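You operate a simulated robot arm through the tools that you are given. There is no shell and no other tool.

You are at the controls of a simulated two-armed robot. One attempt, no reset.

## Task
Pick up the pink carton from the top of the wooden counter with one hand, pass it to the other hand and put it on the shelf under the wooden counter.

The check looks at the end state, three seconds after you hand in, the way a careful person would. Anything else that was tipped, shoved, dropped, spilled or broken makes it a failure.

## Robot
Two 7-joint arms with four-finger grippers on one trunk, on a base that moves. Base frame: it is fixed to the floor where the robot stands at the start and does not move with it; the origin is under the middle of the robot, x ahead of it, y to its left, z up; the surface under the hand at the start is at about z = 850. Lengths are in mm, angles in degrees, forces in N, time in s.
The left shoulder is at the start at [40, 181, 1204], the right one opposite. With the tool pointing down near the work surface each hand reaches from about 320 to 840 mm from the robot's upright axis, wherever it stands, measured 20 degrees to its own side. Places, roughly: shelf under the wooden counter [500, -500, 300]. Payload 3.67 kg a hand.
The tool frame of a hand sits at the grasp point between the pads (the TCP): z along the fingers, y along the line on which they close. The tips reach 28 mm beyond it. The gripper opens to 112 mm; its body begins 73 mm behind the TCP.
Orientation is told as [roll, pitch, yaw] about the base's x, y, z axes, in that order, counted from this pose: with the fingers straight down and closing along the base's y, the tool's x points along the base's -x, its y along +y and its z along -z.

## Interface
- The arms move only by the tool jog_arm. It takes "left_targets", "right_targets" or both (then of equal length, played together; a hand with none holds still); each is text: rows parted by semicolons, each of 7 numbers parted by spaces: the gripper command, from -1 (fully open) to 1 (shut), values between in proportion, then the shift along the tool's x, y, z in mm, then the turn, a rotation vector about the tool's x, y, z in rad. In form: grip dx dy dz wx wy wz; .... A call has 1 to 20 rows; each row shifts and turns the commanded pose from where the row before left it, along the tool's axes as they then stand. A row lasts 0.2 s, in which the tool goes at most 50 mm and 8.6 degrees; a call with a longer step from one row to the next is refused whole, and so is a gripper value outside its range. Where a pose cannot be reached the arm comes as near as it can. A force on the tool above 40 N (or 10 N above the force at the start of the call, whichever is more), or a blocked arm, ends the call early, and 0.2 s more pass. Each finger travels about 72.4 mm/s and halts on what it meets, pressing with about 21 N; the grip force reading is that of the motor and also rises with nothing between the fingers. The clock runs only during rows and for 0.2 s after the last one: add rows that do not move to give the fingers time. The reply holds the time, the measured pose of the TCP, the force on the tool along the base axes, the opening and the grip force, in the units named above and with some noise, with the torque about the TCP (base axes, N m) and any sound that the robot's microphone picked up.
- Cameras (640 x 400 px; columns grow to the right, rows downward): "scene" is now at [92.2, -32.4, 1415.2]; the picture's right is [-0.39, -0.92, 0.00], its down [-0.68, 0.28, -0.68] and it looks along [0.63, -0.26, -0.73] (base axes); focal length 272 px, centre (320, 200). "left" rides on the left gripper at [60, 18, -104] in its tool frame; the picture's right is [-0.29, 0.96, 0.00], its down [-0.80, -0.24, -0.55] and it looks along [-0.53, -0.16, 0.83] (tool axes); focal length 234 px, centre (320, 200). "right" rides on the right gripper at [60, -18, -104] in its tool frame; the picture's right is [0.29, 0.96, 0.00], its down [-0.80, 0.24, -0.55] and it looks along [-0.53, 0.16, 0.83] (tool axes); focal length 234 px, centre (320, 200). There is no depth. A picture from a camera that has moved, and an enlarged one, comes with that camera's place and axes in the base frame and with its lens.
- camera(camera): a new picture of that camera. It takes no simulated time.
- raise_lower(by): moves the trunk up (or, below 0, down) by that many mm; the arms and the scene camera ride with it, the base frame stays. It gives what a move gives, with no picture.
- steer(legs): drives the robot by 1 to 6 legs, each [ahead, left, turn to the left] in mm, mm and degrees, along the robot's own axes; the way and the turn of a leg run together, so that a leg with both is an arc; at most 1500 mm and 180 degrees a leg. The arms and the cameras ride along, it lands a little off, and it stops where it bumps. It gives what a move gives.
- turn_head(pan, tilt): turns the head with the scene camera to pan (to the left, within 86 degrees either way) and tilt (down, from -29 to 69), counted from straight ahead of the robot. It gives what a move gives.
- close_up(camera, box): a new picture of the part [left, top, right, bottom] of that camera's present view, enlarged. It takes no simulated time.
- close_job(): hands the job in; it is judged then, once.

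Places have to be worked out from the pictures, the camera data and where the tool is seen. Open the grippers and draw the arms clear of the work before you hand the job in, unless the task says otherwise.

The tools are called after "Call:" as name(argument=value, ...) on one line, values as JSON. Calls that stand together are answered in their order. jog_arm: Moves the arms, as the interface text tells. Its arguments: {"type":"object","properties":{"left_targets":{"type":"string"},"right_targets":{"type":"string"}},"required":[]} The other tools are called the same way: raise_lower (by) moves the trunk up or down; steer (legs) drives the base; turn_head (pan, tilt) turns the head that bears the scene camera; camera (camera) takes a picture; close_up (camera, box) takes an enlarged picture of a part of a camera's view; close_job () hands the job in.

At the start:

```text
t: 0.0
left_position: [581.5, 68.3, 1152.6]
left_orientation: [0.0, 0.0, 0.0]
left_ft_force: [0.2, -0.3, 0.9]
left_wrist_torque: [0.02, -0.04, 0.0]
left_gripper_width: 112.2
left_finger_force: 0.0
right_position: [477.4, -394.9, 1072.9]
right_orientation: [0.0, -0.1, 0.0]
right_ft_force: [-0.4, 0.3, 1.0]
right_wrist_torque: [0.02, 0.03, 0.03]
right_gripper_width: 112.0
right_finger_force: 0.0
trunk travel left (down, up): [-325.0, 189.0]
robot x, y, heading: [-1.5, -3.6, -0.2]
head pan, tilt (commanded): [-22.8, 47.1]
```

scene: 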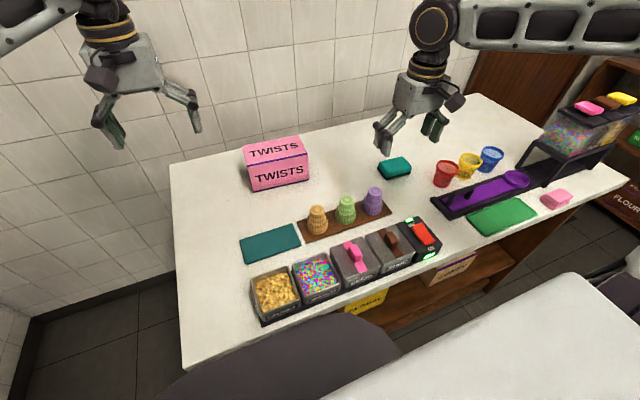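
right: 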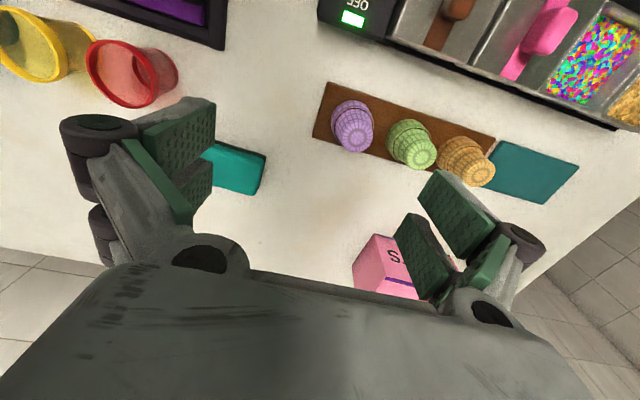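
left: 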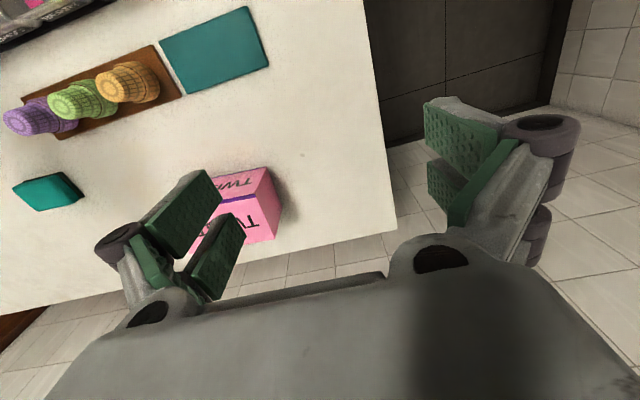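

I'll first look closer at the carton and at the open shelf area below the counter before moving anything.

Call:
close_up(camera="scene", box=[220, 110, 340, 210])

Call:
close_up(camera="scene", box=[320, 160, 640, 360])

Call:
close_up(camera="left", box=[160, 130, 340, 260])

```text
4.00 times, centred on (280, 160) of scene
camera zoom: at [92.2, -32.4, 1415.2], right [-0.39, -0.92, 0.0], down [-0.68, 0.28, -0.68], along [0.63, -0.26, -0.73], focal length 1087 px, centre (480, 360)
```

zoom: 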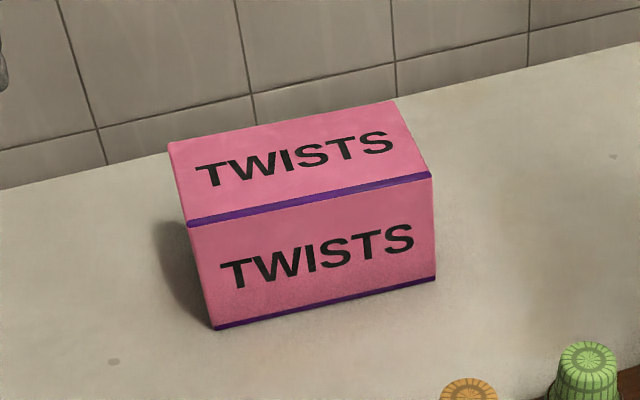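

```text
2.00 times, centred on (480, 260) of scene
camera zoom: at [92.2, -32.4, 1415.2], right [-0.39, -0.92, 0.0], down [-0.68, 0.28, -0.68], along [0.63, -0.26, -0.73], focal length 544 px, centre (0, 80)
```

zoom: 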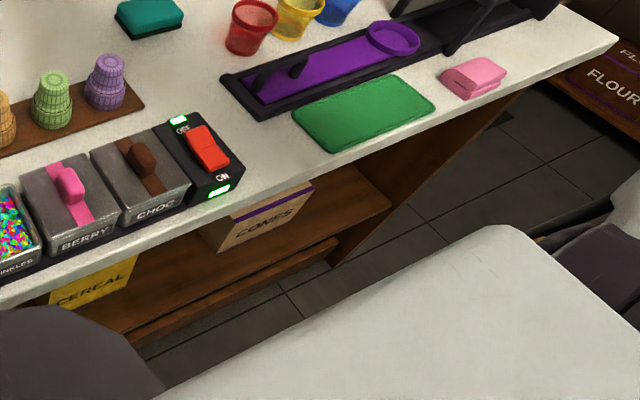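

```text
3.08 times, centred on (250, 195) of left
camera zoom: at [520.7, 85.5, 1257.0], right [0.29, 0.96, 0.0], down [0.8, -0.24, 0.55], along [0.53, -0.16, -0.83], focal length 720 px, centre (535, 215)
```

zoom: 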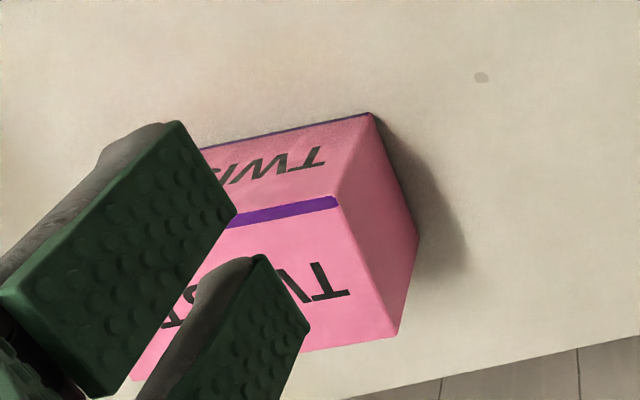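

The carton measures roughly 168 (along y) × 96 (along x) × 100 mm high, centred near [720, -159, 900]. Next I turn the head to see what lies around the robot and on the shelf under the counter.

Call:
turn_head(pan=-60, tilt=50)

Call:
camera(camera="scene")

Call:
turn_head(pan=-10, tilt=69)

Call:
camera(camera="scene")

Call:
turn_head(pan=70, tilt=45)

Call:
camera(camera="scene")

```text
t: 1.0
left_position: [581.2, 68.2, 1152.7]
left_orientation: [-0.1, 0.0, -0.1]
left_ft_force: [0.4, -0.4, 1.3]
left_wrist_torque: [0.0, 0.01, -0.01]
left_gripper_width: 111.9
left_finger_force: 0.0
right_position: [477.1, -395.7, 1073.2]
right_orientation: [0.0, 0.0, 0.0]
right_ft_force: [-0.3, 0.2, -0.2]
right_wrist_torque: [-0.03, 0.03, 0.03]
right_gripper_width: 112.0
right_finger_force: 0.0
trunk travel left (down, up): [-325.0, 189.0]
robot x, y, heading: [-0.1, 1.0, 0.2]
head pan, tilt (commanded): [-60.0, 50.0]
```

```text
taken
camera scene: at [57.5, -68.3, 1411.4], right [-0.87, -0.5, 0.0], down [-0.38, 0.66, -0.64], along [0.32, -0.56, -0.77], focal length 272 px, centre (320, 200)
```

scene: 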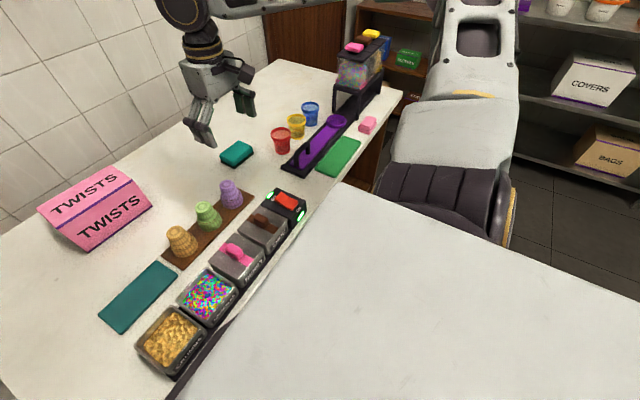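

```text
t: 2.2
left_position: [580.6, 68.6, 1152.6]
left_orientation: [0.0, 0.1, 0.0]
left_ft_force: [0.9, 0.2, 1.1]
left_wrist_torque: [0.0, -0.02, 0.0]
left_gripper_width: 111.9
left_finger_force: 0.1
right_position: [477.6, -395.2, 1073.1]
right_orientation: [0.0, 0.0, -0.1]
right_ft_force: [0.7, -0.7, 0.8]
right_wrist_torque: [-0.02, -0.01, -0.01]
right_gripper_width: 112.1
right_finger_force: 0.1
trunk travel left (down, up): [-325.0, 189.0]
robot x, y, heading: [2.0, -0.3, -0.3]
head pan, tilt (commanded): [-10.0, 68.8]
```

```text
taken
camera scene: at [74.0, -11.4, 1389.4], right [-0.17, -0.98, 0.0], down [-0.92, 0.16, -0.36], along [0.36, -0.06, -0.93], focal length 272 px, centre (320, 200)
```

scene: 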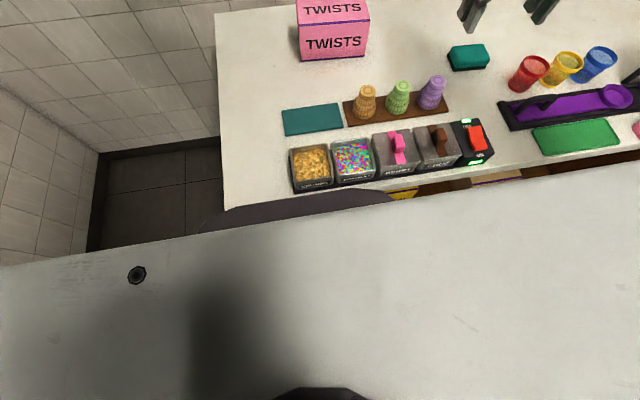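

```text
t: 3.7
left_position: [580.6, 68.6, 1152.6]
left_orientation: [0.0, -0.1, 0.0]
left_ft_force: [-0.5, -0.2, 0.1]
left_wrist_torque: [-0.02, 0.01, 0.01]
left_gripper_width: 111.9
left_finger_force: 0.0
right_position: [477.5, -395.4, 1072.5]
right_orientation: [-0.1, -0.1, 0.1]
right_ft_force: [0.8, 0.8, -0.6]
right_wrist_torque: [0.02, 0.01, 0.01]
right_gripper_width: 112.2
right_finger_force: 0.1
trunk travel left (down, up): [-325.0, 189.0]
robot x, y, heading: [0.7, 0.7, -0.1]
head pan, tilt (commanded): [70.0, 45.0]
```

```text
taken
camera scene: at [46.8, 74.8, 1418.3], right [0.94, -0.34, 0.0], down [-0.24, -0.66, -0.71], along [0.24, 0.66, -0.71], focal length 272 px, centre (320, 200)
```

scene: 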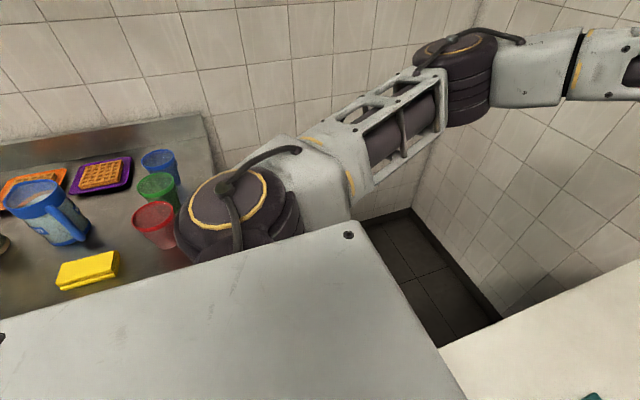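

The white plate is the robot's own chest; there is a steel counter behind-left. I look further back on both sides to know how much room the base has.

Call:
turn_head(pan=86, tilt=30)

Call:
camera(camera="scene")

Call:
turn_head(pan=-86, tilt=35)

Call:
camera(camera="scene")

Call:
turn_head(pan=-50, tilt=20)

Call:
camera(camera="scene")

```text
t: 4.5
left_position: [580.7, 68.6, 1152.7]
left_orientation: [0.0, 0.0, 0.1]
left_ft_force: [0.8, 0.0, 0.2]
left_wrist_torque: [-0.02, 0.0, 0.03]
left_gripper_width: 112.1
left_finger_force: 0.0
right_position: [478.1, -395.9, 1073.9]
right_orientation: [0.0, 0.0, 0.0]
right_ft_force: [1.1, -0.7, 0.0]
right_wrist_torque: [-0.01, -0.03, 0.04]
right_gripper_width: 111.9
right_finger_force: 0.2
trunk travel left (down, up): [-325.0, 189.0]
robot x, y, heading: [-1.8, -2.7, -0.3]
head pan, tilt (commanded): [85.9, 30.0]
```

```text
taken
camera scene: at [25.4, 88.5, 1440.8], right [1.0, -0.07, 0.0], down [-0.04, -0.5, -0.87], along [0.06, 0.86, -0.5], focal length 272 px, centre (320, 200)
```

scene: 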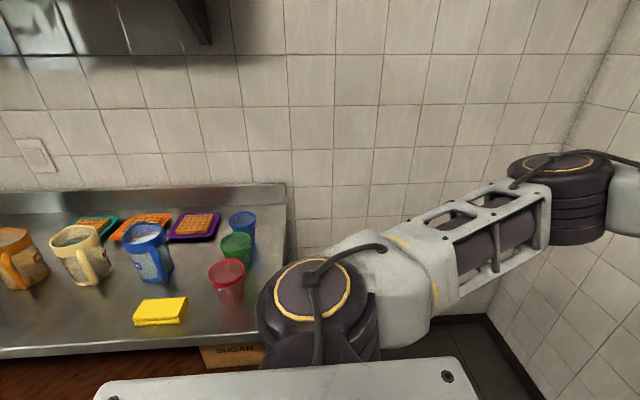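

```text
t: 7.1
left_position: [580.6, 68.5, 1154.0]
left_orientation: [-0.1, 0.0, 0.0]
left_ft_force: [0.1, -0.5, -0.5]
left_wrist_torque: [-0.03, -0.02, 0.02]
left_gripper_width: 111.8
left_finger_force: 0.1
right_position: [477.0, -394.6, 1073.1]
right_orientation: [0.0, 0.0, 0.0]
right_ft_force: [-0.1, -0.4, -0.6]
right_wrist_torque: [0.0, -0.02, 0.0]
right_gripper_width: 111.9
right_finger_force: 0.0
trunk travel left (down, up): [-325.0, 189.0]
robot x, y, heading: [4.1, 2.9, -0.1]
head pan, tilt (commanded): [-85.9, 35.0]
```

```text
taken
camera scene: at [25.2, -89.5, 1433.1], right [-1.0, -0.07, 0.0], down [-0.04, 0.57, -0.82], along [0.06, -0.82, -0.57], focal length 272 px, centre (320, 200)
```

scene: 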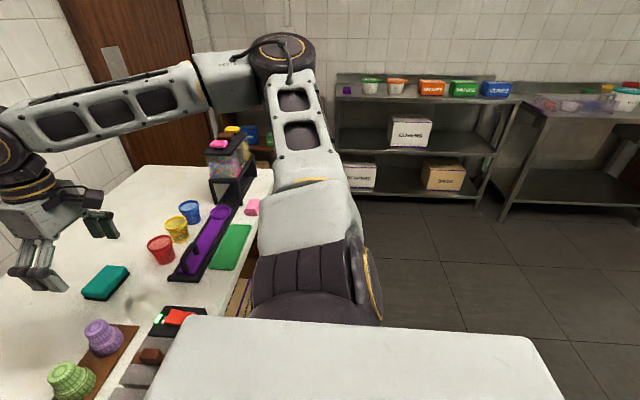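

```text
t: 8.2
left_position: [579.4, 68.1, 1153.5]
left_orientation: [0.0, 0.0, 0.0]
left_ft_force: [-0.5, 0.2, 0.9]
left_wrist_torque: [-0.03, -0.03, 0.0]
left_gripper_width: 111.8
left_finger_force: 0.1
right_position: [476.8, -395.4, 1072.0]
right_orientation: [0.1, -0.1, 0.0]
right_ft_force: [0.1, -0.7, 0.9]
right_wrist_torque: [-0.01, 0.03, 0.0]
right_gripper_width: 112.0
right_finger_force: 0.2
trunk travel left (down, up): [-325.0, 189.0]
robot x, y, heading: [0.4, -0.1, -0.1]
head pan, tilt (commanded): [-50.0, 20.0]
```

```text
taken
camera scene: at [78.7, -73.0, 1456.9], right [-0.77, -0.64, 0.0], down [-0.22, 0.26, -0.94], along [0.6, -0.72, -0.34], focal length 272 px, centre (320, 200)
```

scene: 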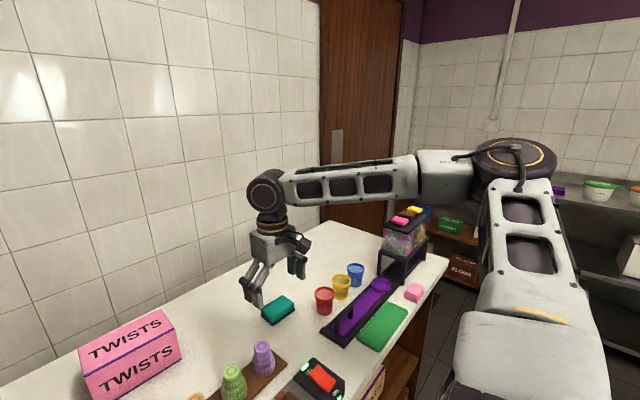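

The floor to the right and behind-right looks free, while the steel counter sits behind-left (x < -45, y > ~470). I back the robot off and to the right so I can see into the shelf from the front.

Call:
steer(legs=[[-450, -150, 0], [0, -250, 0]])

Call:
turn_head(pan=0, tilt=38)

Call:
camera(camera="scene")

```text
t: 12.5
left_position: [128.8, -329.7, 1153.3]
left_orientation: [0.1, 0.0, 0.5]
left_ft_force: [0.4, -0.1, 0.4]
left_wrist_torque: [-0.01, 0.0, 0.01]
left_gripper_width: 112.1
left_finger_force: 0.0
right_position: [30.7, -794.2, 1073.0]
right_orientation: [0.0, 0.0, 0.5]
right_ft_force: [-0.3, 0.1, 0.6]
right_wrist_torque: [0.01, 0.0, 0.0]
right_gripper_width: 112.3
right_finger_force: 0.1
trunk travel left (down, up): [-325.0, 189.0]
robot x, y, heading: [-452.3, -404.6, 0.6]
head pan, tilt (commanded): [-50.0, 20.0]
```

```text
t: 13.7
left_position: [129.6, -329.8, 1154.1]
left_orientation: [0.0, 0.0, 0.5]
left_ft_force: [-0.5, -0.5, -0.5]
left_wrist_torque: [0.02, -0.01, 0.02]
left_gripper_width: 112.1
left_finger_force: 0.0
right_position: [30.4, -794.4, 1071.9]
right_orientation: [0.1, 0.1, 0.6]
right_ft_force: [-0.4, 0.1, -0.5]
right_wrist_torque: [0.02, 0.02, -0.03]
right_gripper_width: 112.0
right_finger_force: 0.1
trunk travel left (down, up): [-325.0, 189.0]
robot x, y, heading: [-450.2, -406.4, 0.5]
head pan, tilt (commanded): [0.0, 38.0]
```

```text
taken
camera scene: at [-345.2, -405.2, 1428.5], right [0.01, -1.0, 0.0], down [-0.62, -0.01, -0.79], along [0.79, 0.01, -0.62], focal length 272 px, centre (320, 200)
```

scene: 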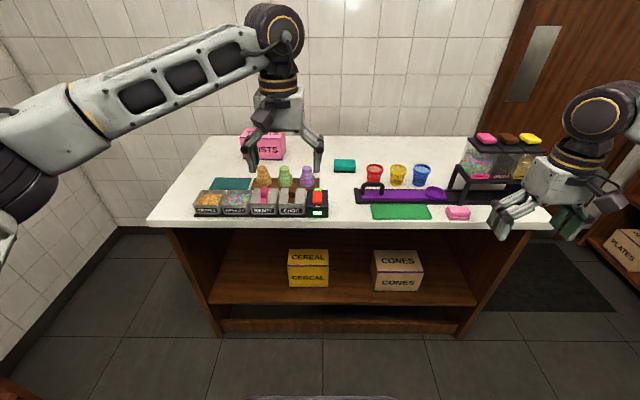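

This is a clear front view of the shelf with CEREAL and CONES boxes standing on it. I enlarge it to measure the free room.

Call:
close_up(camera="scene", box=[150, 215, 350, 340])

Call:
close_up(camera="scene", box=[340, 215, 540, 340])

Call:
close_up(camera="scene", box=[140, 120, 340, 245])

```text
3.20 times, centred on (250, 278) of scene
camera zoom: at [-345.2, -405.2, 1428.5], right [0.01, -1.0, 0.0], down [-0.62, -0.01, -0.79], along [0.79, 0.01, -0.62], focal length 870 px, centre (544, -48)
```

zoom: 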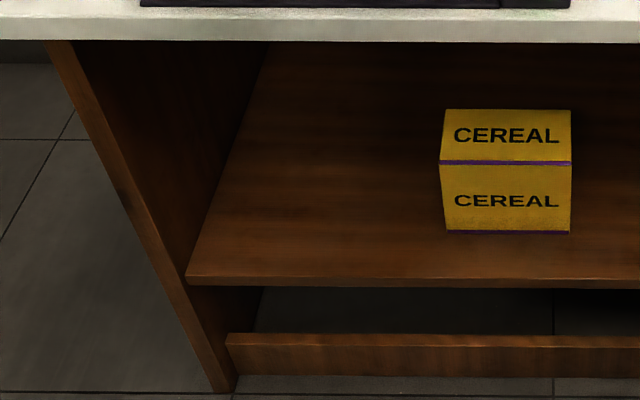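

```text
3.20 times, centred on (440, 278) of scene
camera zoom: at [-345.2, -405.2, 1428.5], right [0.01, -1.0, 0.0], down [-0.62, -0.01, -0.79], along [0.79, 0.01, -0.62], focal length 870 px, centre (-64, -48)
```

zoom: 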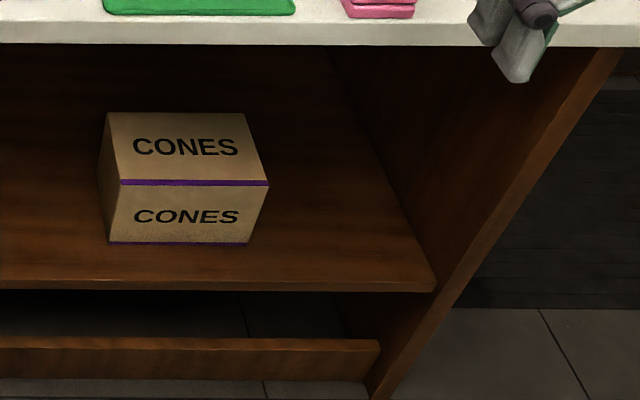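

```text
3.20 times, centred on (240, 182) of scene
camera zoom: at [-345.2, -405.2, 1428.5], right [0.01, -1.0, 0.0], down [-0.62, -0.01, -0.79], along [0.79, 0.01, -0.62], focal length 870 px, centre (576, 256)
```

zoom: 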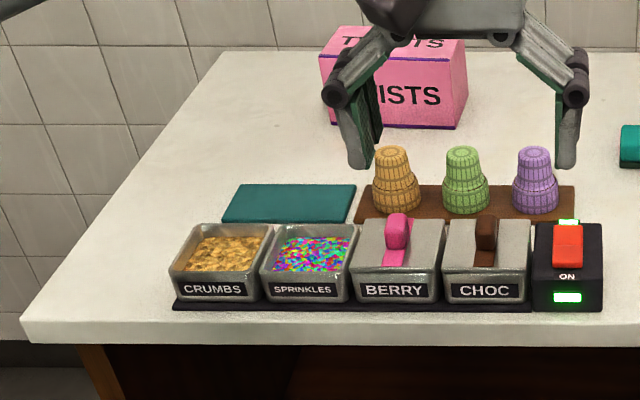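

Shelf floor appears at roughly z ≈ 320–335, front edge x ≈ 320, spanning y ≈ -1090…94; CEREAL occupies y ≈ -256…-436, so the bay left of it (~350 mm) is the roomiest place. I lower the trunk to triangulate the shelf height from a second viewpoint.

Call:
raise_lower(by=-300)

Call:
turn_head(pan=10, tilt=35)

Call:
camera(camera="scene")

Call:
close_up(camera="scene", box=[100, 140, 420, 340])

```text
t: 16.6
left_position: [128.6, -328.6, 853.5]
left_orientation: [0.0, -0.1, 0.7]
left_ft_force: [0.2, -1.0, 0.4]
left_wrist_torque: [-0.01, 0.03, 0.03]
left_gripper_width: 112.1
left_finger_force: 0.1
right_position: [30.1, -795.5, 773.0]
right_orientation: [0.0, 0.0, 0.6]
right_ft_force: [0.0, -0.7, -0.2]
right_wrist_torque: [0.0, 0.01, -0.01]
right_gripper_width: 112.2
right_finger_force: 0.1
trunk travel left (down, up): [-25.0, 489.0]
robot x, y, heading: [-447.6, -401.6, 0.7]
head pan, tilt (commanded): [0.0, 38.0]
```

```text
t: 17.4
left_position: [128.4, -329.9, 852.6]
left_orientation: [0.0, -0.1, 0.6]
left_ft_force: [0.3, -0.2, -0.2]
left_wrist_torque: [0.0, 0.02, -0.01]
left_gripper_width: 111.8
left_finger_force: 0.1
right_position: [30.8, -794.8, 772.8]
right_orientation: [0.0, 0.1, 0.7]
right_ft_force: [-1.2, 0.2, -0.3]
right_wrist_torque: [-0.03, -0.01, 0.01]
right_gripper_width: 111.9
right_finger_force: 0.0
trunk travel left (down, up): [-25.0, 489.0]
robot x, y, heading: [-448.3, -404.2, 0.8]
head pan, tilt (commanded): [10.0, 35.0]
```

```text
taken
camera scene: at [-345.1, -389.6, 1133.3], right [0.18, -0.98, 0.0], down [-0.56, -0.1, -0.82], along [0.81, 0.15, -0.57], focal length 272 px, centre (320, 200)
```

scene: 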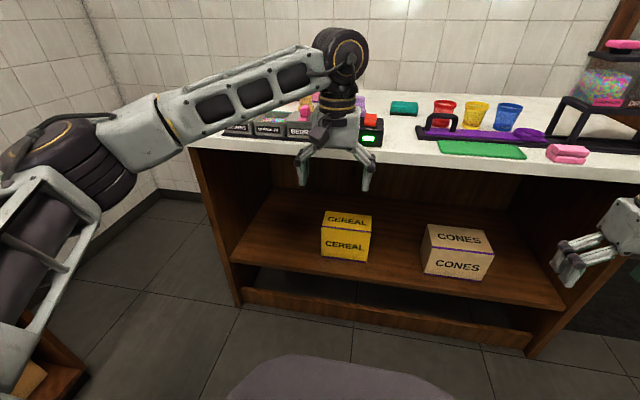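

```text
2.00 times, centred on (260, 240) of scene
camera zoom: at [-345.1, -389.6, 1133.3], right [0.18, -0.98, 0.0], down [-0.56, -0.1, -0.82], along [0.81, 0.15, -0.57], focal length 544 px, centre (440, 120)
```

zoom: 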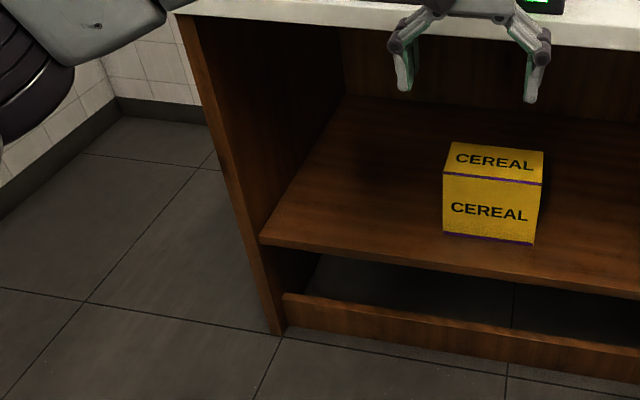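

Second viewpoint confirms: shelf top z ≈ 330, front edge x ≈ 322, back panel ≈ 850, left bay y ≈ -258…94. I raise the trunk back and turn the right hand about 86° in free space so its fingers will close across the carton's 96 mm side (along x).

Call:
raise_lower(by=300)

Call:
jog_arm(right_targets="-1 0 0 0 0 0 -0.15; -1 0 0 0 0 0 -0.15; -1 0 0 0 0 0 -0.15; -1 0 0 0 0 0 -0.15; -1 0 0 0 0 0 -0.15; -1 0 0 0 0 0 -0.15; -1 0 0 0 0 0 -0.15; -1 0 0 0 0 0 -0.15; -1 0 0 0 0 0 -0.15; -1 0 0 0 0 0 -0.15; -1 0 0 0 0 0 0; -1 0 0 0 0 0 0", left_targets="-1 0 0 0 0 0 0.15; -1 0 0 0 0 0 0.15; -1 0 0 0 0 0 0.15; -1 0 0 0 0 0 0.15; -1 0 0 0 0 0 0.15; -1 0 0 0 0 0 0.15; -1 0 0 0 0 0 0.15; -1 0 0 0 0 0 0.15; -1 0 0 0 0 0 0.15; -1 0 0 0 0 0 0.15; -1 0 0 0 0 0 0; -1 0 0 0 0 0 0")

Call:
camera(camera="scene")

```text
t: 20.4
left_position: [129.4, -329.8, 1154.2]
left_orientation: [0.0, 0.0, 0.6]
left_ft_force: [-0.4, 0.3, 0.3]
left_wrist_torque: [0.0, -0.01, 0.02]
left_gripper_width: 111.9
left_finger_force: 0.0
right_position: [31.0, -794.7, 1072.0]
right_orientation: [0.0, 0.0, 0.5]
right_ft_force: [0.5, -1.0, -1.0]
right_wrist_torque: [0.0, -0.02, -0.02]
right_gripper_width: 112.2
right_finger_force: 0.0
trunk travel left (down, up): [-325.0, 189.0]
robot x, y, heading: [-448.7, -404.9, 0.6]
head pan, tilt (commanded): [10.0, 35.0]
```

```text
t: 23.0
left_position: [107.4, -321.3, 1146.6]
left_orientation: [0.0, 0.2, -55.4]
left_ft_force: [-0.5, -0.3, -0.9]
left_wrist_torque: [-0.03, 0.01, 0.01]
left_gripper_width: 112.2
left_finger_force: 0.2
left hand out of reach, approached as far as the arm can: row 7, 8, 9, 10
right_position: [31.3, -794.6, 1072.7]
right_orientation: [-0.1, 0.0, 86.6]
right_ft_force: [0.7, 0.3, 0.0]
right_wrist_torque: [-0.01, 0.02, 0.03]
right_gripper_width: 112.2
right_finger_force: 0.1
trunk travel left (down, up): [-325.0, 189.0]
robot x, y, heading: [-451.0, -407.5, 0.6]
head pan, tilt (commanded): [10.0, 35.0]
```

```text
taken
camera scene: at [-345.0, -389.2, 1433.1], right [0.18, -0.98, 0.0], down [-0.56, -0.11, -0.82], along [0.81, 0.15, -0.57], focal length 272 px, centre (320, 200)
```

scene: 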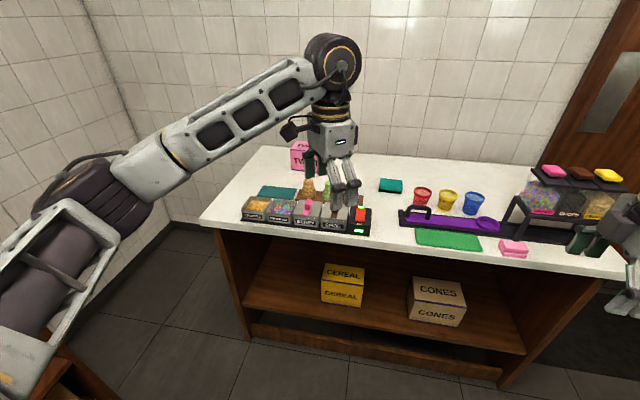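

The right hand turned fine; the left hit a joint limit at about -55° yaw in its cross-body place. I try moving the left hand outward (to its own side) with that same turned pose to see whether it is reachable there.

Call:
jog_arm(left_targets="-1 30 0 0 0 0 0; -1 30 0 0 0 0 0; -1 30 0 0 0 0 0; -1 30 0 0 0 0 0; -1 30 0 0 0 0 0; -1 30 0 0 0 0 0; -1 30 0 0 0 0 0; -1 30 0 0 0 0 0; -1 0 0 0 0 0 0; -1 0 0 0 0 0 0")

Call:
camera(camera="scene")

```text
t: 25.2
left_position: [-44.3, -147.8, 1147.9]
left_orientation: [0.0, 0.1, -55.1]
left_ft_force: [-0.1, 0.3, 0.1]
left_wrist_torque: [0.02, 0.01, 0.01]
left_gripper_width: 112.1
left_finger_force: 0.1
left hand out of reach, approached as far as the arm can: row 6, 7, 8
right_position: [31.7, -794.6, 1073.1]
right_orientation: [0.1, 0.0, 86.5]
right_ft_force: [0.6, 0.3, 0.2]
right_wrist_torque: [0.02, -0.03, 0.01]
right_gripper_width: 112.1
right_finger_force: 0.1
trunk travel left (down, up): [-325.0, 189.0]
robot x, y, heading: [-447.5, -405.9, 0.5]
head pan, tilt (commanded): [10.0, 35.0]
```

```text
taken
camera scene: at [-345.3, -389.3, 1433.1], right [0.18, -0.98, 0.0], down [-0.56, -0.11, -0.82], along [0.81, 0.15, -0.57], focal length 272 px, centre (320, 200)
```

scene: 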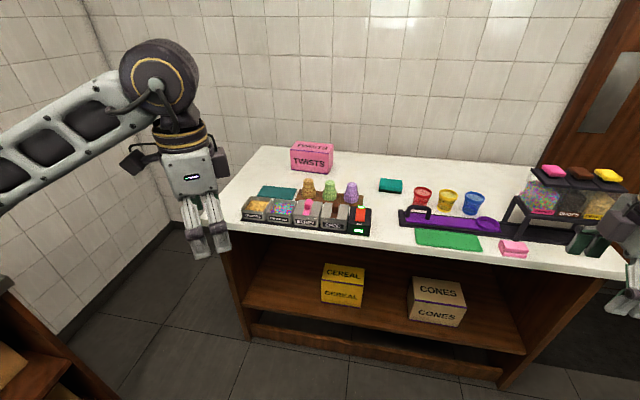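

Unreachable turns are simply clamped (left stays at -55°). The closing line is the same if I turn the left hand the other way, so I test yaw toward about +86°, which also puts its camera on top when the hand points forward.

Call:
jog_arm(left_targets="-1 0 0 0 0 0 -0.15; -1 0 0 0 0 0 -0.15; -1 0 0 0 0 0 -0.15; -1 0 0 0 0 0 -0.15; -1 0 0 0 0 0 -0.15; -1 0 0 0 0 0 -0.15; -1 0 0 0 0 0 -0.15; -1 0 0 0 0 0 -0.15; -1 0 0 0 0 0 -0.15; -1 0 0 0 0 0 -0.15; -1 0 0 0 0 0 -0.15; -1 0 0 0 0 0 -0.15; -1 0 0 0 0 0 -0.15; -1 0 0 0 0 0 -0.15; -1 0 0 0 0 0 -0.15; -1 0 0 0 0 0 -0.15; -1 0 0 0 0 0 -0.1; -1 0 0 0 0 0 0")

Call:
camera(camera="scene")

```text
t: 29.0
left_position: [-45.6, -147.0, 1148.5]
left_orientation: [0.1, 0.0, 87.9]
left_ft_force: [0.2, -0.4, 1.0]
left_wrist_torque: [0.0, 0.0, 0.02]
left_gripper_width: 112.0
left_finger_force: 0.2
right_position: [29.7, -793.3, 1071.8]
right_orientation: [0.0, 0.0, 86.4]
right_ft_force: [-0.2, 0.5, -0.4]
right_wrist_torque: [0.04, 0.0, 0.02]
right_gripper_width: 111.7
right_finger_force: 0.0
trunk travel left (down, up): [-325.0, 189.0]
robot x, y, heading: [-450.3, -401.5, 0.3]
head pan, tilt (commanded): [10.0, 35.0]
```

```text
taken
camera scene: at [-345.1, -389.4, 1433.1], right [0.18, -0.98, 0.0], down [-0.56, -0.11, -0.82], along [0.81, 0.15, -0.57], focal length 272 px, centre (320, 200)
```

scene: 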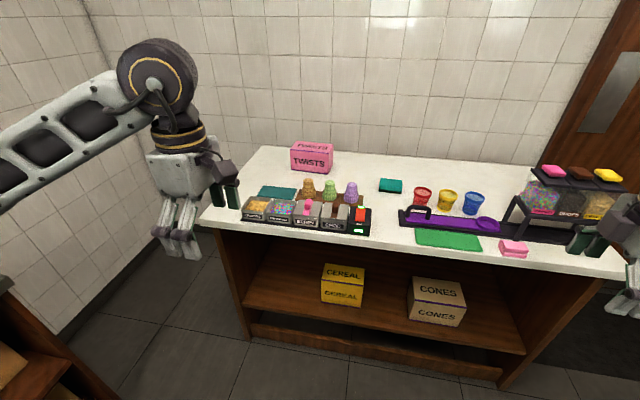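

The left hand reaches +88° yaw without trouble. Now I rehearse, still in free space, the left hand's receiving pose (fingers tilted to point inward and ~40° below horizontal) and then its shelf pose (same tilt, pointing ahead).

Call:
jog_arm(left_targets="-1 0 0 0 0 0.145 0; -1 0 0 0 0 0.145 0; -1 0 0 0 0 0.145 0; -1 0 0 0 0 0.145 0; -1 0 0 0 0 0.145 0; -1 0 0 0 0 0.145 0; -1 0 0 0 0 0 0")

Call:
camera(camera="scene")

Call:
camera(camera="left")

```text
t: 30.6
left_position: [-43.8, -148.0, 1148.6]
left_orientation: [0.2, 49.9, 88.0]
left_ft_force: [-0.1, -0.5, -0.3]
left_wrist_torque: [-0.02, -0.01, -0.01]
left_gripper_width: 112.2
left_finger_force: 0.0
right_position: [31.3, -794.7, 1071.9]
right_orientation: [0.1, 0.1, 86.4]
right_ft_force: [0.3, -0.8, -0.3]
right_wrist_torque: [0.01, -0.01, -0.01]
right_gripper_width: 111.9
right_finger_force: 0.1
trunk travel left (down, up): [-325.0, 189.0]
robot x, y, heading: [-449.9, -406.0, 0.8]
head pan, tilt (commanded): [10.0, 35.0]
```

```text
taken
camera scene: at [-344.7, -389.6, 1433.1], right [0.18, -0.98, 0.0], down [-0.56, -0.11, -0.82], along [0.81, 0.15, -0.57], focal length 272 px, centre (320, 200)
```

scene: 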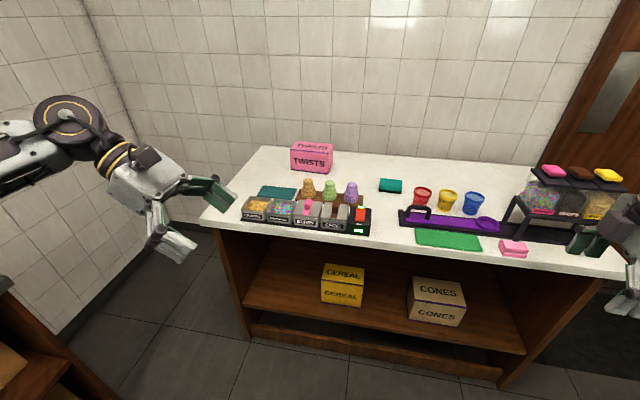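

```text
taken
camera left: at [-60.9, -107.0, 1261.4], right [-0.95, 0.22, -0.22], down [0.28, 0.93, -0.25], along [0.15, -0.3, -0.94], focal length 234 px, centre (320, 200)
```

left: 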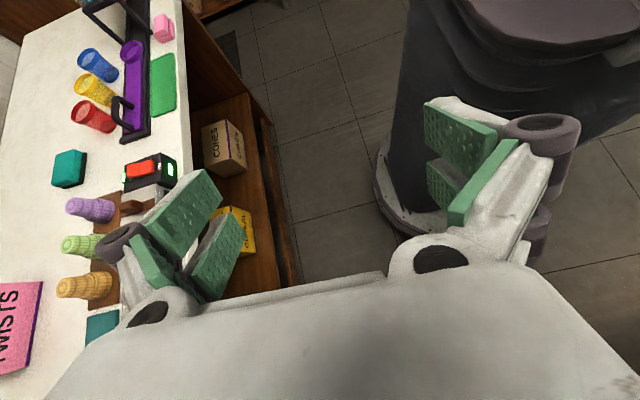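

The receiving pose works. Now I rotate it about the vertical by ~+90° so it points ahead, checking the shelf-placing pose is reachable.

Call:
jog_arm(left_targets="-1 0 0 0 0.115 0 -0.0964; -1 0 0 0 0.115 0 -0.0964; -1 0 0 0 0.115 0 -0.0964; -1 0 0 0 0.115 0 -0.0964; -1 0 0 0 0.115 0 -0.0964; -1 0 0 0 0.115 0 -0.0964; -1 0 0 0 0.115 0 -0.0964; -1 0 0 0 0.115 0 -0.0964; -1 0 0 0 0.115 0 -0.0964; -1 0 0 0 0.115 0 -0.0964; -1 0 0 0 0.0536 0 -0.045; -1 0 0 0 0 0 0")

Call:
camera(camera="scene")

```text
t: 33.2
left_position: [27.6, -120.7, 1178.4]
left_orientation: [-0.4, 49.9, 177.4]
left_ft_force: [-0.7, 0.2, 0.2]
left_wrist_torque: [0.0, -0.01, -0.02]
left_gripper_width: 111.9
left_finger_force: 0.0
left hand out of reach, approached as far as the arm can: row 6, 7, 8, 9, 10
right_position: [31.7, -793.7, 1071.3]
right_orientation: [0.0, 0.0, 86.5]
right_ft_force: [0.0, -0.2, -0.2]
right_wrist_torque: [0.0, -0.01, -0.05]
right_gripper_width: 111.9
right_finger_force: 0.1
trunk travel left (down, up): [-325.0, 189.0]
robot x, y, heading: [-451.3, -403.0, 0.5]
head pan, tilt (commanded): [10.0, 35.0]
```

```text
taken
camera scene: at [-345.2, -388.8, 1433.1], right [0.18, -0.98, 0.0], down [-0.56, -0.11, -0.82], along [0.81, 0.15, -0.57], focal length 272 px, centre (320, 200)
```

scene: 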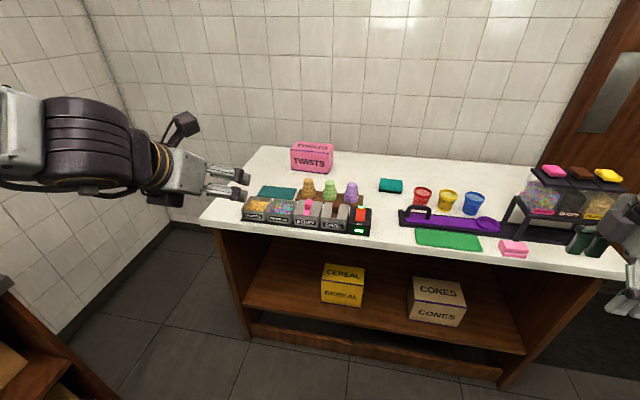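

The forward-pointing pose is reachable (orientation reached, position just needs to be farther out). I now test lowering it to the height that, with the trunk down, corresponds to the shelf level.

Call:
jog_arm(left_targets="-1 -25.5 0 31.8 0 0 0; -1 -25.5 0 31.8 0 0 0; -1 -25.5 0 31.8 0 0 0; -1 -25.5 0 31.8 0 0 0; -1 -25.5 0 31.8 0 0 0; -1 -25.5 0 31.8 0 0 0; -1 -25.5 0 31.8 0 0 0; -1 -25.5 0 31.8 0 0 0; -1 -25.5 0 31.8 0 0 0; -1 -25.5 0 31.8 0 0 0; -1 -25.5 0 31.8 0 0 0; -1 -15.3 0 12.9 0 0 0; -1 0 0 0 0 0 0")

Call:
camera(camera="scene")

```text
t: 36.0
left_position: [172.5, -140.0, 855.6]
left_orientation: [-0.8, 48.9, 177.4]
left_ft_force: [-0.4, 0.1, 0.2]
left_wrist_torque: [-0.02, 0.02, 0.05]
left_gripper_width: 112.1
left_finger_force: 0.0
left hand out of reach, approached as far as the arm can: row 1, 8, 9, 10, 11, 12
right_position: [31.4, -793.6, 1072.9]
right_orientation: [-0.1, -0.1, 86.6]
right_ft_force: [-0.1, 0.3, 0.8]
right_wrist_torque: [-0.01, 0.0, -0.02]
right_gripper_width: 112.0
right_finger_force: 0.0
trunk travel left (down, up): [-325.0, 189.0]
robot x, y, heading: [-450.8, -404.9, 0.7]
head pan, tilt (commanded): [10.0, 35.0]
```

```text
taken
camera scene: at [-345.0, -389.3, 1433.1], right [0.18, -0.98, 0.0], down [-0.56, -0.11, -0.82], along [0.81, 0.15, -0.57], focal length 272 px, centre (320, 200)
```

scene: 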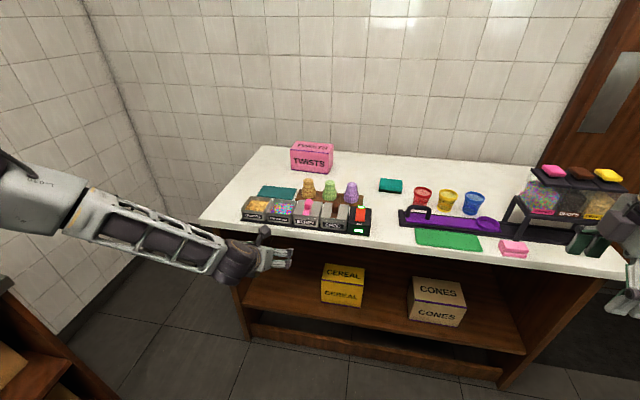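

At 50° pitch the arm stalls at a height equal to z ≈ 530 with the trunk down. I test a steeper hand (about 65° below horizontal) to see how low it can go.

Call:
jog_arm(left_targets="-1 0 0 0 0 -0.145 0; -1 0 0 0 0 -0.145 0; -1 0 0 0 0 -0.145 0; -1 -15.6 0 36.8 0 0 0; -1 -15.6 0 36.8 0 0 0; -1 -15.6 0 36.8 0 0 0; -1 -15.6 0 36.8 0 0 0; -1 0 0 0 0 0 0")

Call:
camera(camera="scene")

```text
t: 37.8
left_position: [142.4, -110.2, 766.1]
left_orientation: [-0.4, 25.0, 177.4]
left_ft_force: [0.1, 0.0, -0.9]
left_wrist_torque: [0.02, 0.03, -0.01]
left_gripper_width: 112.0
left_finger_force: 0.0
left hand out of reach, approached as far as the arm can: row 5, 6, 7
right_position: [29.8, -794.9, 1071.6]
right_orientation: [0.0, 0.0, 86.5]
right_ft_force: [-0.3, -0.8, -0.3]
right_wrist_torque: [-0.03, -0.02, 0.01]
right_gripper_width: 112.2
right_finger_force: 0.1
trunk travel left (down, up): [-325.0, 189.0]
robot x, y, heading: [-451.5, -406.7, 0.7]
head pan, tilt (commanded): [10.0, 35.0]
```

```text
taken
camera scene: at [-345.3, -389.8, 1433.1], right [0.18, -0.98, 0.0], down [-0.56, -0.1, -0.82], along [0.81, 0.15, -0.57], focal length 272 px, centre (320, 200)
```

scene: 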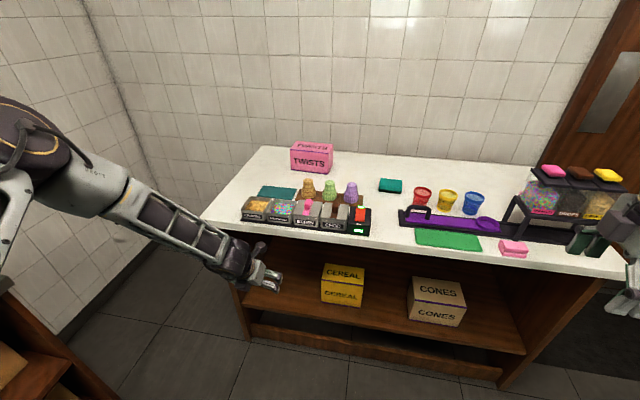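

Steeper reaches lower; stretching the arm farther should help more. I lower the trunk fully and rehearse with the empty left hand in front of and into the free left bay of the shelf.

Call:
raise_lower(by=-325)

Call:
camera(camera="scene")

Call:
camera(camera="left")

```text
t: 41.0
left_position: [141.9, -109.1, 442.7]
left_orientation: [-0.4, 25.0, 177.6]
left_ft_force: [-0.3, -0.6, -0.4]
left_wrist_torque: [-0.01, 0.0, 0.03]
left_gripper_width: 111.9
left_finger_force: 0.0
right_position: [31.7, -795.3, 749.1]
right_orientation: [0.0, -0.1, 86.5]
right_ft_force: [0.0, 0.0, -0.6]
right_wrist_torque: [0.0, -0.01, 0.04]
right_gripper_width: 111.8
right_finger_force: 0.0
trunk travel left (down, up): [0.0, 514.0]
robot x, y, heading: [-450.6, -403.1, 0.6]
head pan, tilt (commanded): [10.0, 35.0]
```

```text
taken
camera scene: at [-345.2, -389.4, 1109.7], right [0.18, -0.98, 0.0], down [-0.56, -0.11, -0.82], along [0.81, 0.15, -0.57], focal length 272 px, centre (320, 200)
```

scene: 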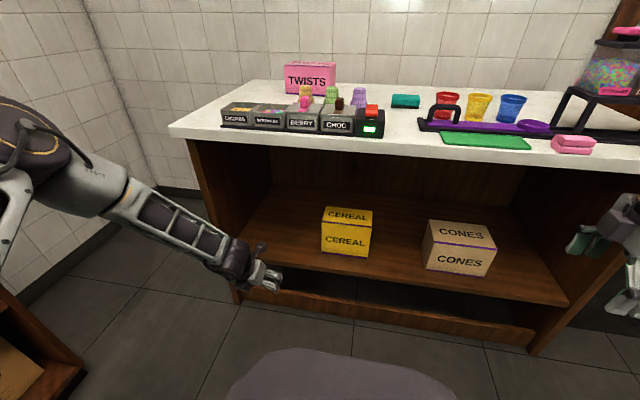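

```text
taken
camera left: at [152.2, -129.2, 562.1], right [-0.3, -0.95, -0.13], down [-0.95, 0.28, 0.17], along [-0.12, 0.17, -0.98], focal length 234 px, centre (320, 200)
```

left: 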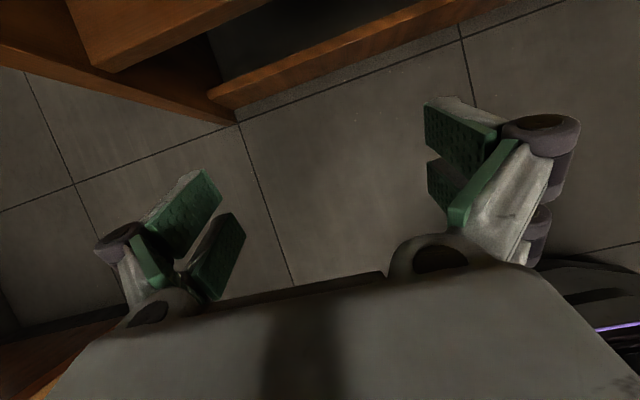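

The hand is in front of the bay with clear space. I move it forward 200 mm at this height, over the shelf, to test reach.

Call:
jog_arm(left_targets="-1 36.3 0 16.9 0 0 0; -1 36.3 0 16.9 0 0 0; -1 36.3 0 16.9 0 0 0; -1 36.3 0 16.9 0 0 0; -1 36.3 0 16.9 0 0 0; -1 0 0 0 0 0 0")

Call:
camera(camera="scene")

Call:
camera(camera="left")

```text
t: 42.4
left_position: [263.2, -77.5, 529.0]
left_orientation: [-0.3, 25.1, 177.6]
left_ft_force: [0.6, 0.0, 0.0]
left_wrist_torque: [-0.04, -0.05, 0.01]
left_gripper_width: 112.0
left_finger_force: 0.1
left hand out of reach, approached as far as the arm can: row 1, 2, 3, 4, 5
right_position: [31.4, -794.8, 748.5]
right_orientation: [-0.1, -0.1, 86.6]
right_ft_force: [0.4, -0.2, -0.2]
right_wrist_torque: [0.01, 0.03, 0.01]
right_gripper_width: 112.0
right_finger_force: 0.0
trunk travel left (down, up): [0.0, 514.0]
robot x, y, heading: [-452.8, -405.3, 0.4]
head pan, tilt (commanded): [10.0, 35.0]
```

```text
taken
camera scene: at [-345.1, -389.4, 1109.6], right [0.18, -0.98, 0.0], down [-0.56, -0.11, -0.82], along [0.81, 0.15, -0.57], focal length 272 px, centre (320, 200)
```

scene: 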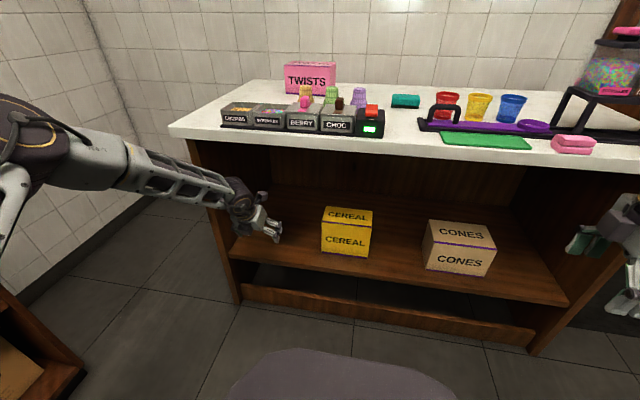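

```text
taken
camera left: at [272.8, -98.8, 647.3], right [-0.3, -0.95, -0.13], down [-0.95, 0.28, 0.17], along [-0.12, 0.17, -0.98], focal length 234 px, centre (320, 200)
```

left: 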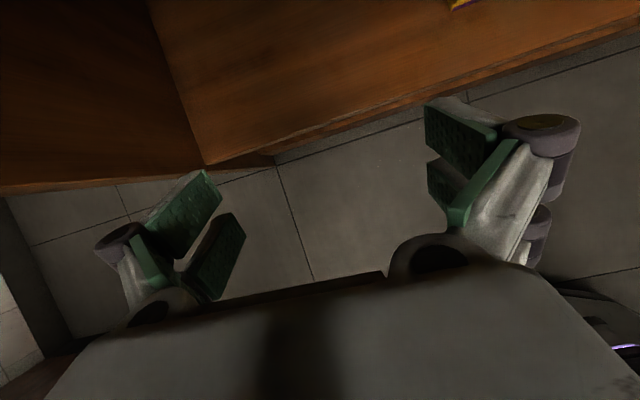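

The hand drifted up instead of staying level, so I test going straight down from this more stretched position.

Call:
jog_arm(left_targets="-1 -12.7 0 27.2 0 0 0; -1 -12.7 0 27.2 0 0 0; -1 -12.7 0 27.2 0 0 0; -1 0 0 0 0 0 0")

Call:
camera(camera="scene")

```text
t: 43.4
left_position: [224.4, -62.1, 481.4]
left_orientation: [-0.3, 25.1, 177.6]
left_ft_force: [-0.9, 0.1, -0.5]
left_wrist_torque: [-0.04, 0.01, 0.01]
left_gripper_width: 111.9
left_finger_force: 0.1
left hand out of reach, approached as far as the arm can: row 1, 2, 3
right_position: [30.3, -794.9, 749.2]
right_orientation: [-0.1, -0.1, 86.5]
right_ft_force: [0.3, -0.3, 1.0]
right_wrist_torque: [-0.01, -0.01, -0.02]
right_gripper_width: 111.8
right_finger_force: 0.0
trunk travel left (down, up): [0.0, 514.0]
robot x, y, heading: [-451.4, -402.3, 0.4]
head pan, tilt (commanded): [10.0, 35.0]
```

```text
taken
camera scene: at [-345.1, -389.5, 1109.7], right [0.18, -0.98, 0.0], down [-0.56, -0.11, -0.82], along [0.81, 0.15, -0.57], focal length 272 px, centre (320, 200)
```

scene: 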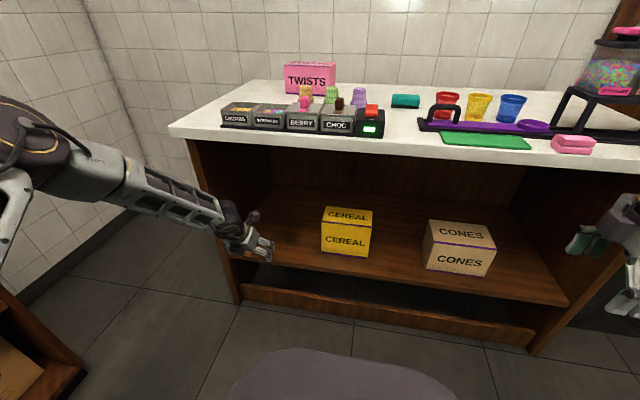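

The tool-x-up pose seems to sit against a wrist limit. The more natural orientation (yaw ≈ 0, pitched forward) may be freer, so I draw back and turn the left hand round to yaw 0 with fingers down.

Call:
jog_arm(left_targets="-1 -36.3 0 -16.9 0 0 0; -1 -36.3 0 -16.9 0 0 0; -1 -36.3 0 -16.9 0 0 0; -1 0 0 0 0 -0.145 0; -1 0 0 0 0 -0.145 0; -1 0 0 0 0 -0.146 0; -1 0 0 -50 0 0 0.15; -1 0 0 -50 0 0 0.15; -1 0 0 0 0 0 0.15; -1 0 0 0 0 0 0.15; -1 0 0 0 0 0 0.15; -1 0 0 0 0 0 0.15; -1 0 0 0 0 0 0.15; -1 0 0 0 0 0 0.15; -1 0 0 0 0 0 0.15; -1 0 0 0 0 0 0.15; -1 0 0 0 0 0 0.15; -1 0 0 0 0 0 0.15; -1 0 0 0 0 0 0.15; -1 0 0 0 0 0 0")

Call:
jog_arm(left_targets="-1 0 0 0 0 0 0.15; -1 0 0 0 0 0 0.15; -1 0 0 0 0 0 0.15; -1 0 0 0 0 0 0.15; -1 0 0 0 0 0 0.15; -1 0 0 0 0 0 0.15; -1 0 0 0 0 0 0.15; -1 0 0 0 0 0 0.1; -1 0 0 0 0 0 0")

Call:
camera(camera="scene")

```text
t: 47.6
left_position: [104.1, -59.1, 581.8]
left_orientation: [0.1, -0.2, 66.1]
left_ft_force: [0.0, -0.4, 0.5]
left_wrist_torque: [-0.03, 0.01, 0.01]
left_gripper_width: 111.9
left_finger_force: 0.0
right_position: [31.3, -794.8, 748.2]
right_orientation: [0.0, 0.0, 86.5]
right_ft_force: [-0.1, 0.4, 0.0]
right_wrist_torque: [0.01, -0.01, -0.02]
right_gripper_width: 112.2
right_finger_force: 0.1
trunk travel left (down, up): [0.0, 514.0]
robot x, y, heading: [-451.0, -402.1, 0.6]
head pan, tilt (commanded): [10.0, 35.0]
```

```text
t: 49.6
left_position: [103.3, -59.3, 581.5]
left_orientation: [0.3, 0.0, 0.2]
left_ft_force: [-1.0, 0.3, 0.3]
left_wrist_torque: [0.02, -0.01, -0.01]
left_gripper_width: 112.1
left_finger_force: 0.1
right_position: [30.7, -794.2, 748.4]
right_orientation: [0.0, 0.0, 86.5]
right_ft_force: [-0.2, 0.6, 0.1]
right_wrist_torque: [0.02, 0.03, 0.0]
right_gripper_width: 112.0
right_finger_force: 0.0
trunk travel left (down, up): [0.0, 514.0]
robot x, y, heading: [-449.0, -402.7, 0.7]
head pan, tilt (commanded): [10.0, 35.0]
```

```text
taken
camera scene: at [-345.1, -389.5, 1109.7], right [0.18, -0.98, 0.0], down [-0.56, -0.11, -0.82], along [0.81, 0.15, -0.57], focal length 272 px, centre (320, 200)
```

scene: 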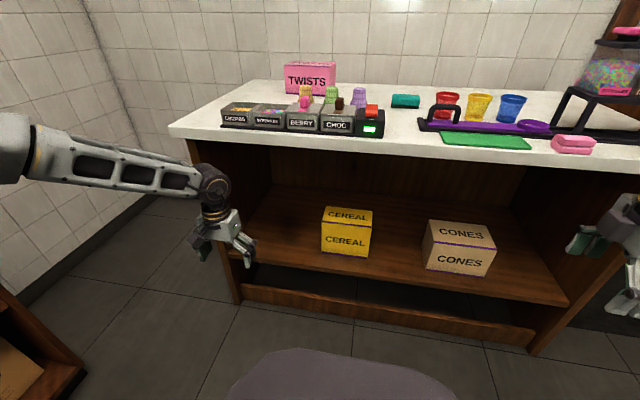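

Left hand now vertical at yaw 0. I test lowering it to shelf-working height (z ≈ 400) in front of the shelf.

Call:
jog_arm(left_targets="-1 0 0 36 0 0 0; -1 0 0 36 0 0 0; -1 0 0 36 0 0 0; -1 0 0 36 0 0 0; -1 0 0 36 0 0 0; -1 0 0 0 0 0 0")

Call:
camera(camera="scene")

```text
t: 51.0
left_position: [90.6, -53.0, 427.2]
left_orientation: [0.2, 0.0, 0.2]
left_ft_force: [-0.1, -0.7, -0.2]
left_wrist_torque: [0.01, 0.0, 0.01]
left_gripper_width: 111.9
left_finger_force: 0.0
left hand out of reach, approached as far as the arm can: row 5
right_position: [30.9, -793.1, 748.9]
right_orientation: [0.0, 0.0, 86.5]
right_ft_force: [-0.6, -0.7, 0.1]
right_wrist_torque: [-0.02, 0.02, -0.01]
right_gripper_width: 112.4
right_finger_force: 0.0
trunk travel left (down, up): [0.0, 514.0]
robot x, y, heading: [-449.3, -405.1, 0.7]
head pan, tilt (commanded): [10.0, 35.0]
```

```text
taken
camera scene: at [-345.1, -389.7, 1109.7], right [0.18, -0.98, 0.0], down [-0.56, -0.1, -0.82], along [0.81, 0.15, -0.57], focal length 272 px, centre (320, 200)
```

scene: 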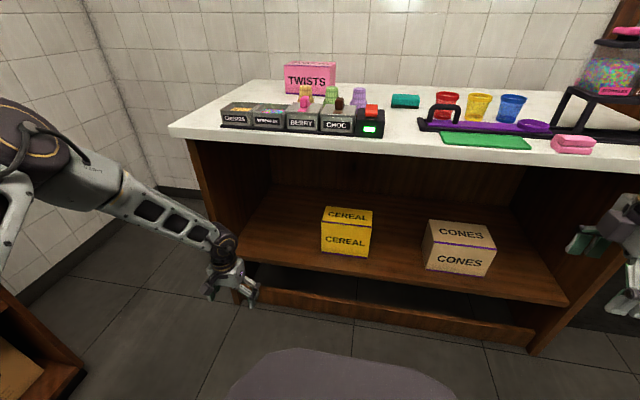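

The hand stalls at z ≈ 427 here. I probe whether yaw or sideways place is what limits it: first turn to yaw ≈ +50 and try further down.

Call:
jog_arm(left_targets="-1 0 0 0 0 0 -0.15; -1 0 0 0 0 0 -0.15; -1 0 0 0 0 0 -0.15; -1 0 0 0 0 0 -0.15; -1 0 0 0 0 0 -0.15; -1 0 0 0 0 0 -0.15; -1 0 0 20 0 0 0; -1 0 0 20 0 0 0; -1 0 0 20 0 0 0; -1 0 0 0 0 0 0")

Call:
camera(camera="scene")

```text
t: 53.2
left_position: [63.5, -41.5, 408.8]
left_orientation: [0.2, -0.3, 51.7]
left_ft_force: [-0.4, -0.6, 0.2]
left_wrist_torque: [0.02, 0.0, 0.02]
left_gripper_width: 112.0
left_finger_force: 0.1
left hand out of reach, approached as far as the arm can: row 7, 8, 9
right_position: [30.6, -793.9, 747.3]
right_orientation: [-0.1, 0.0, 86.5]
right_ft_force: [-0.7, -0.9, 0.5]
right_wrist_torque: [-0.01, 0.01, -0.02]
right_gripper_width: 111.8
right_finger_force: 0.1
trunk travel left (down, up): [0.0, 514.0]
robot x, y, heading: [-452.1, -403.4, 0.6]
head pan, tilt (commanded): [10.0, 35.0]
```

```text
taken
camera scene: at [-345.1, -389.5, 1109.7], right [0.18, -0.98, 0.0], down [-0.56, -0.11, -0.82], along [0.81, 0.15, -0.57], focal length 272 px, centre (320, 200)
```

scene: 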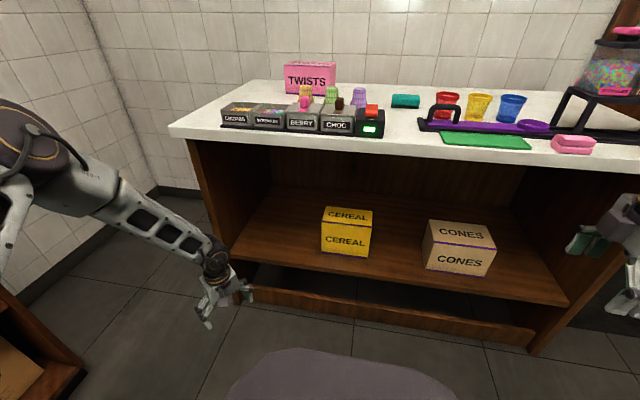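

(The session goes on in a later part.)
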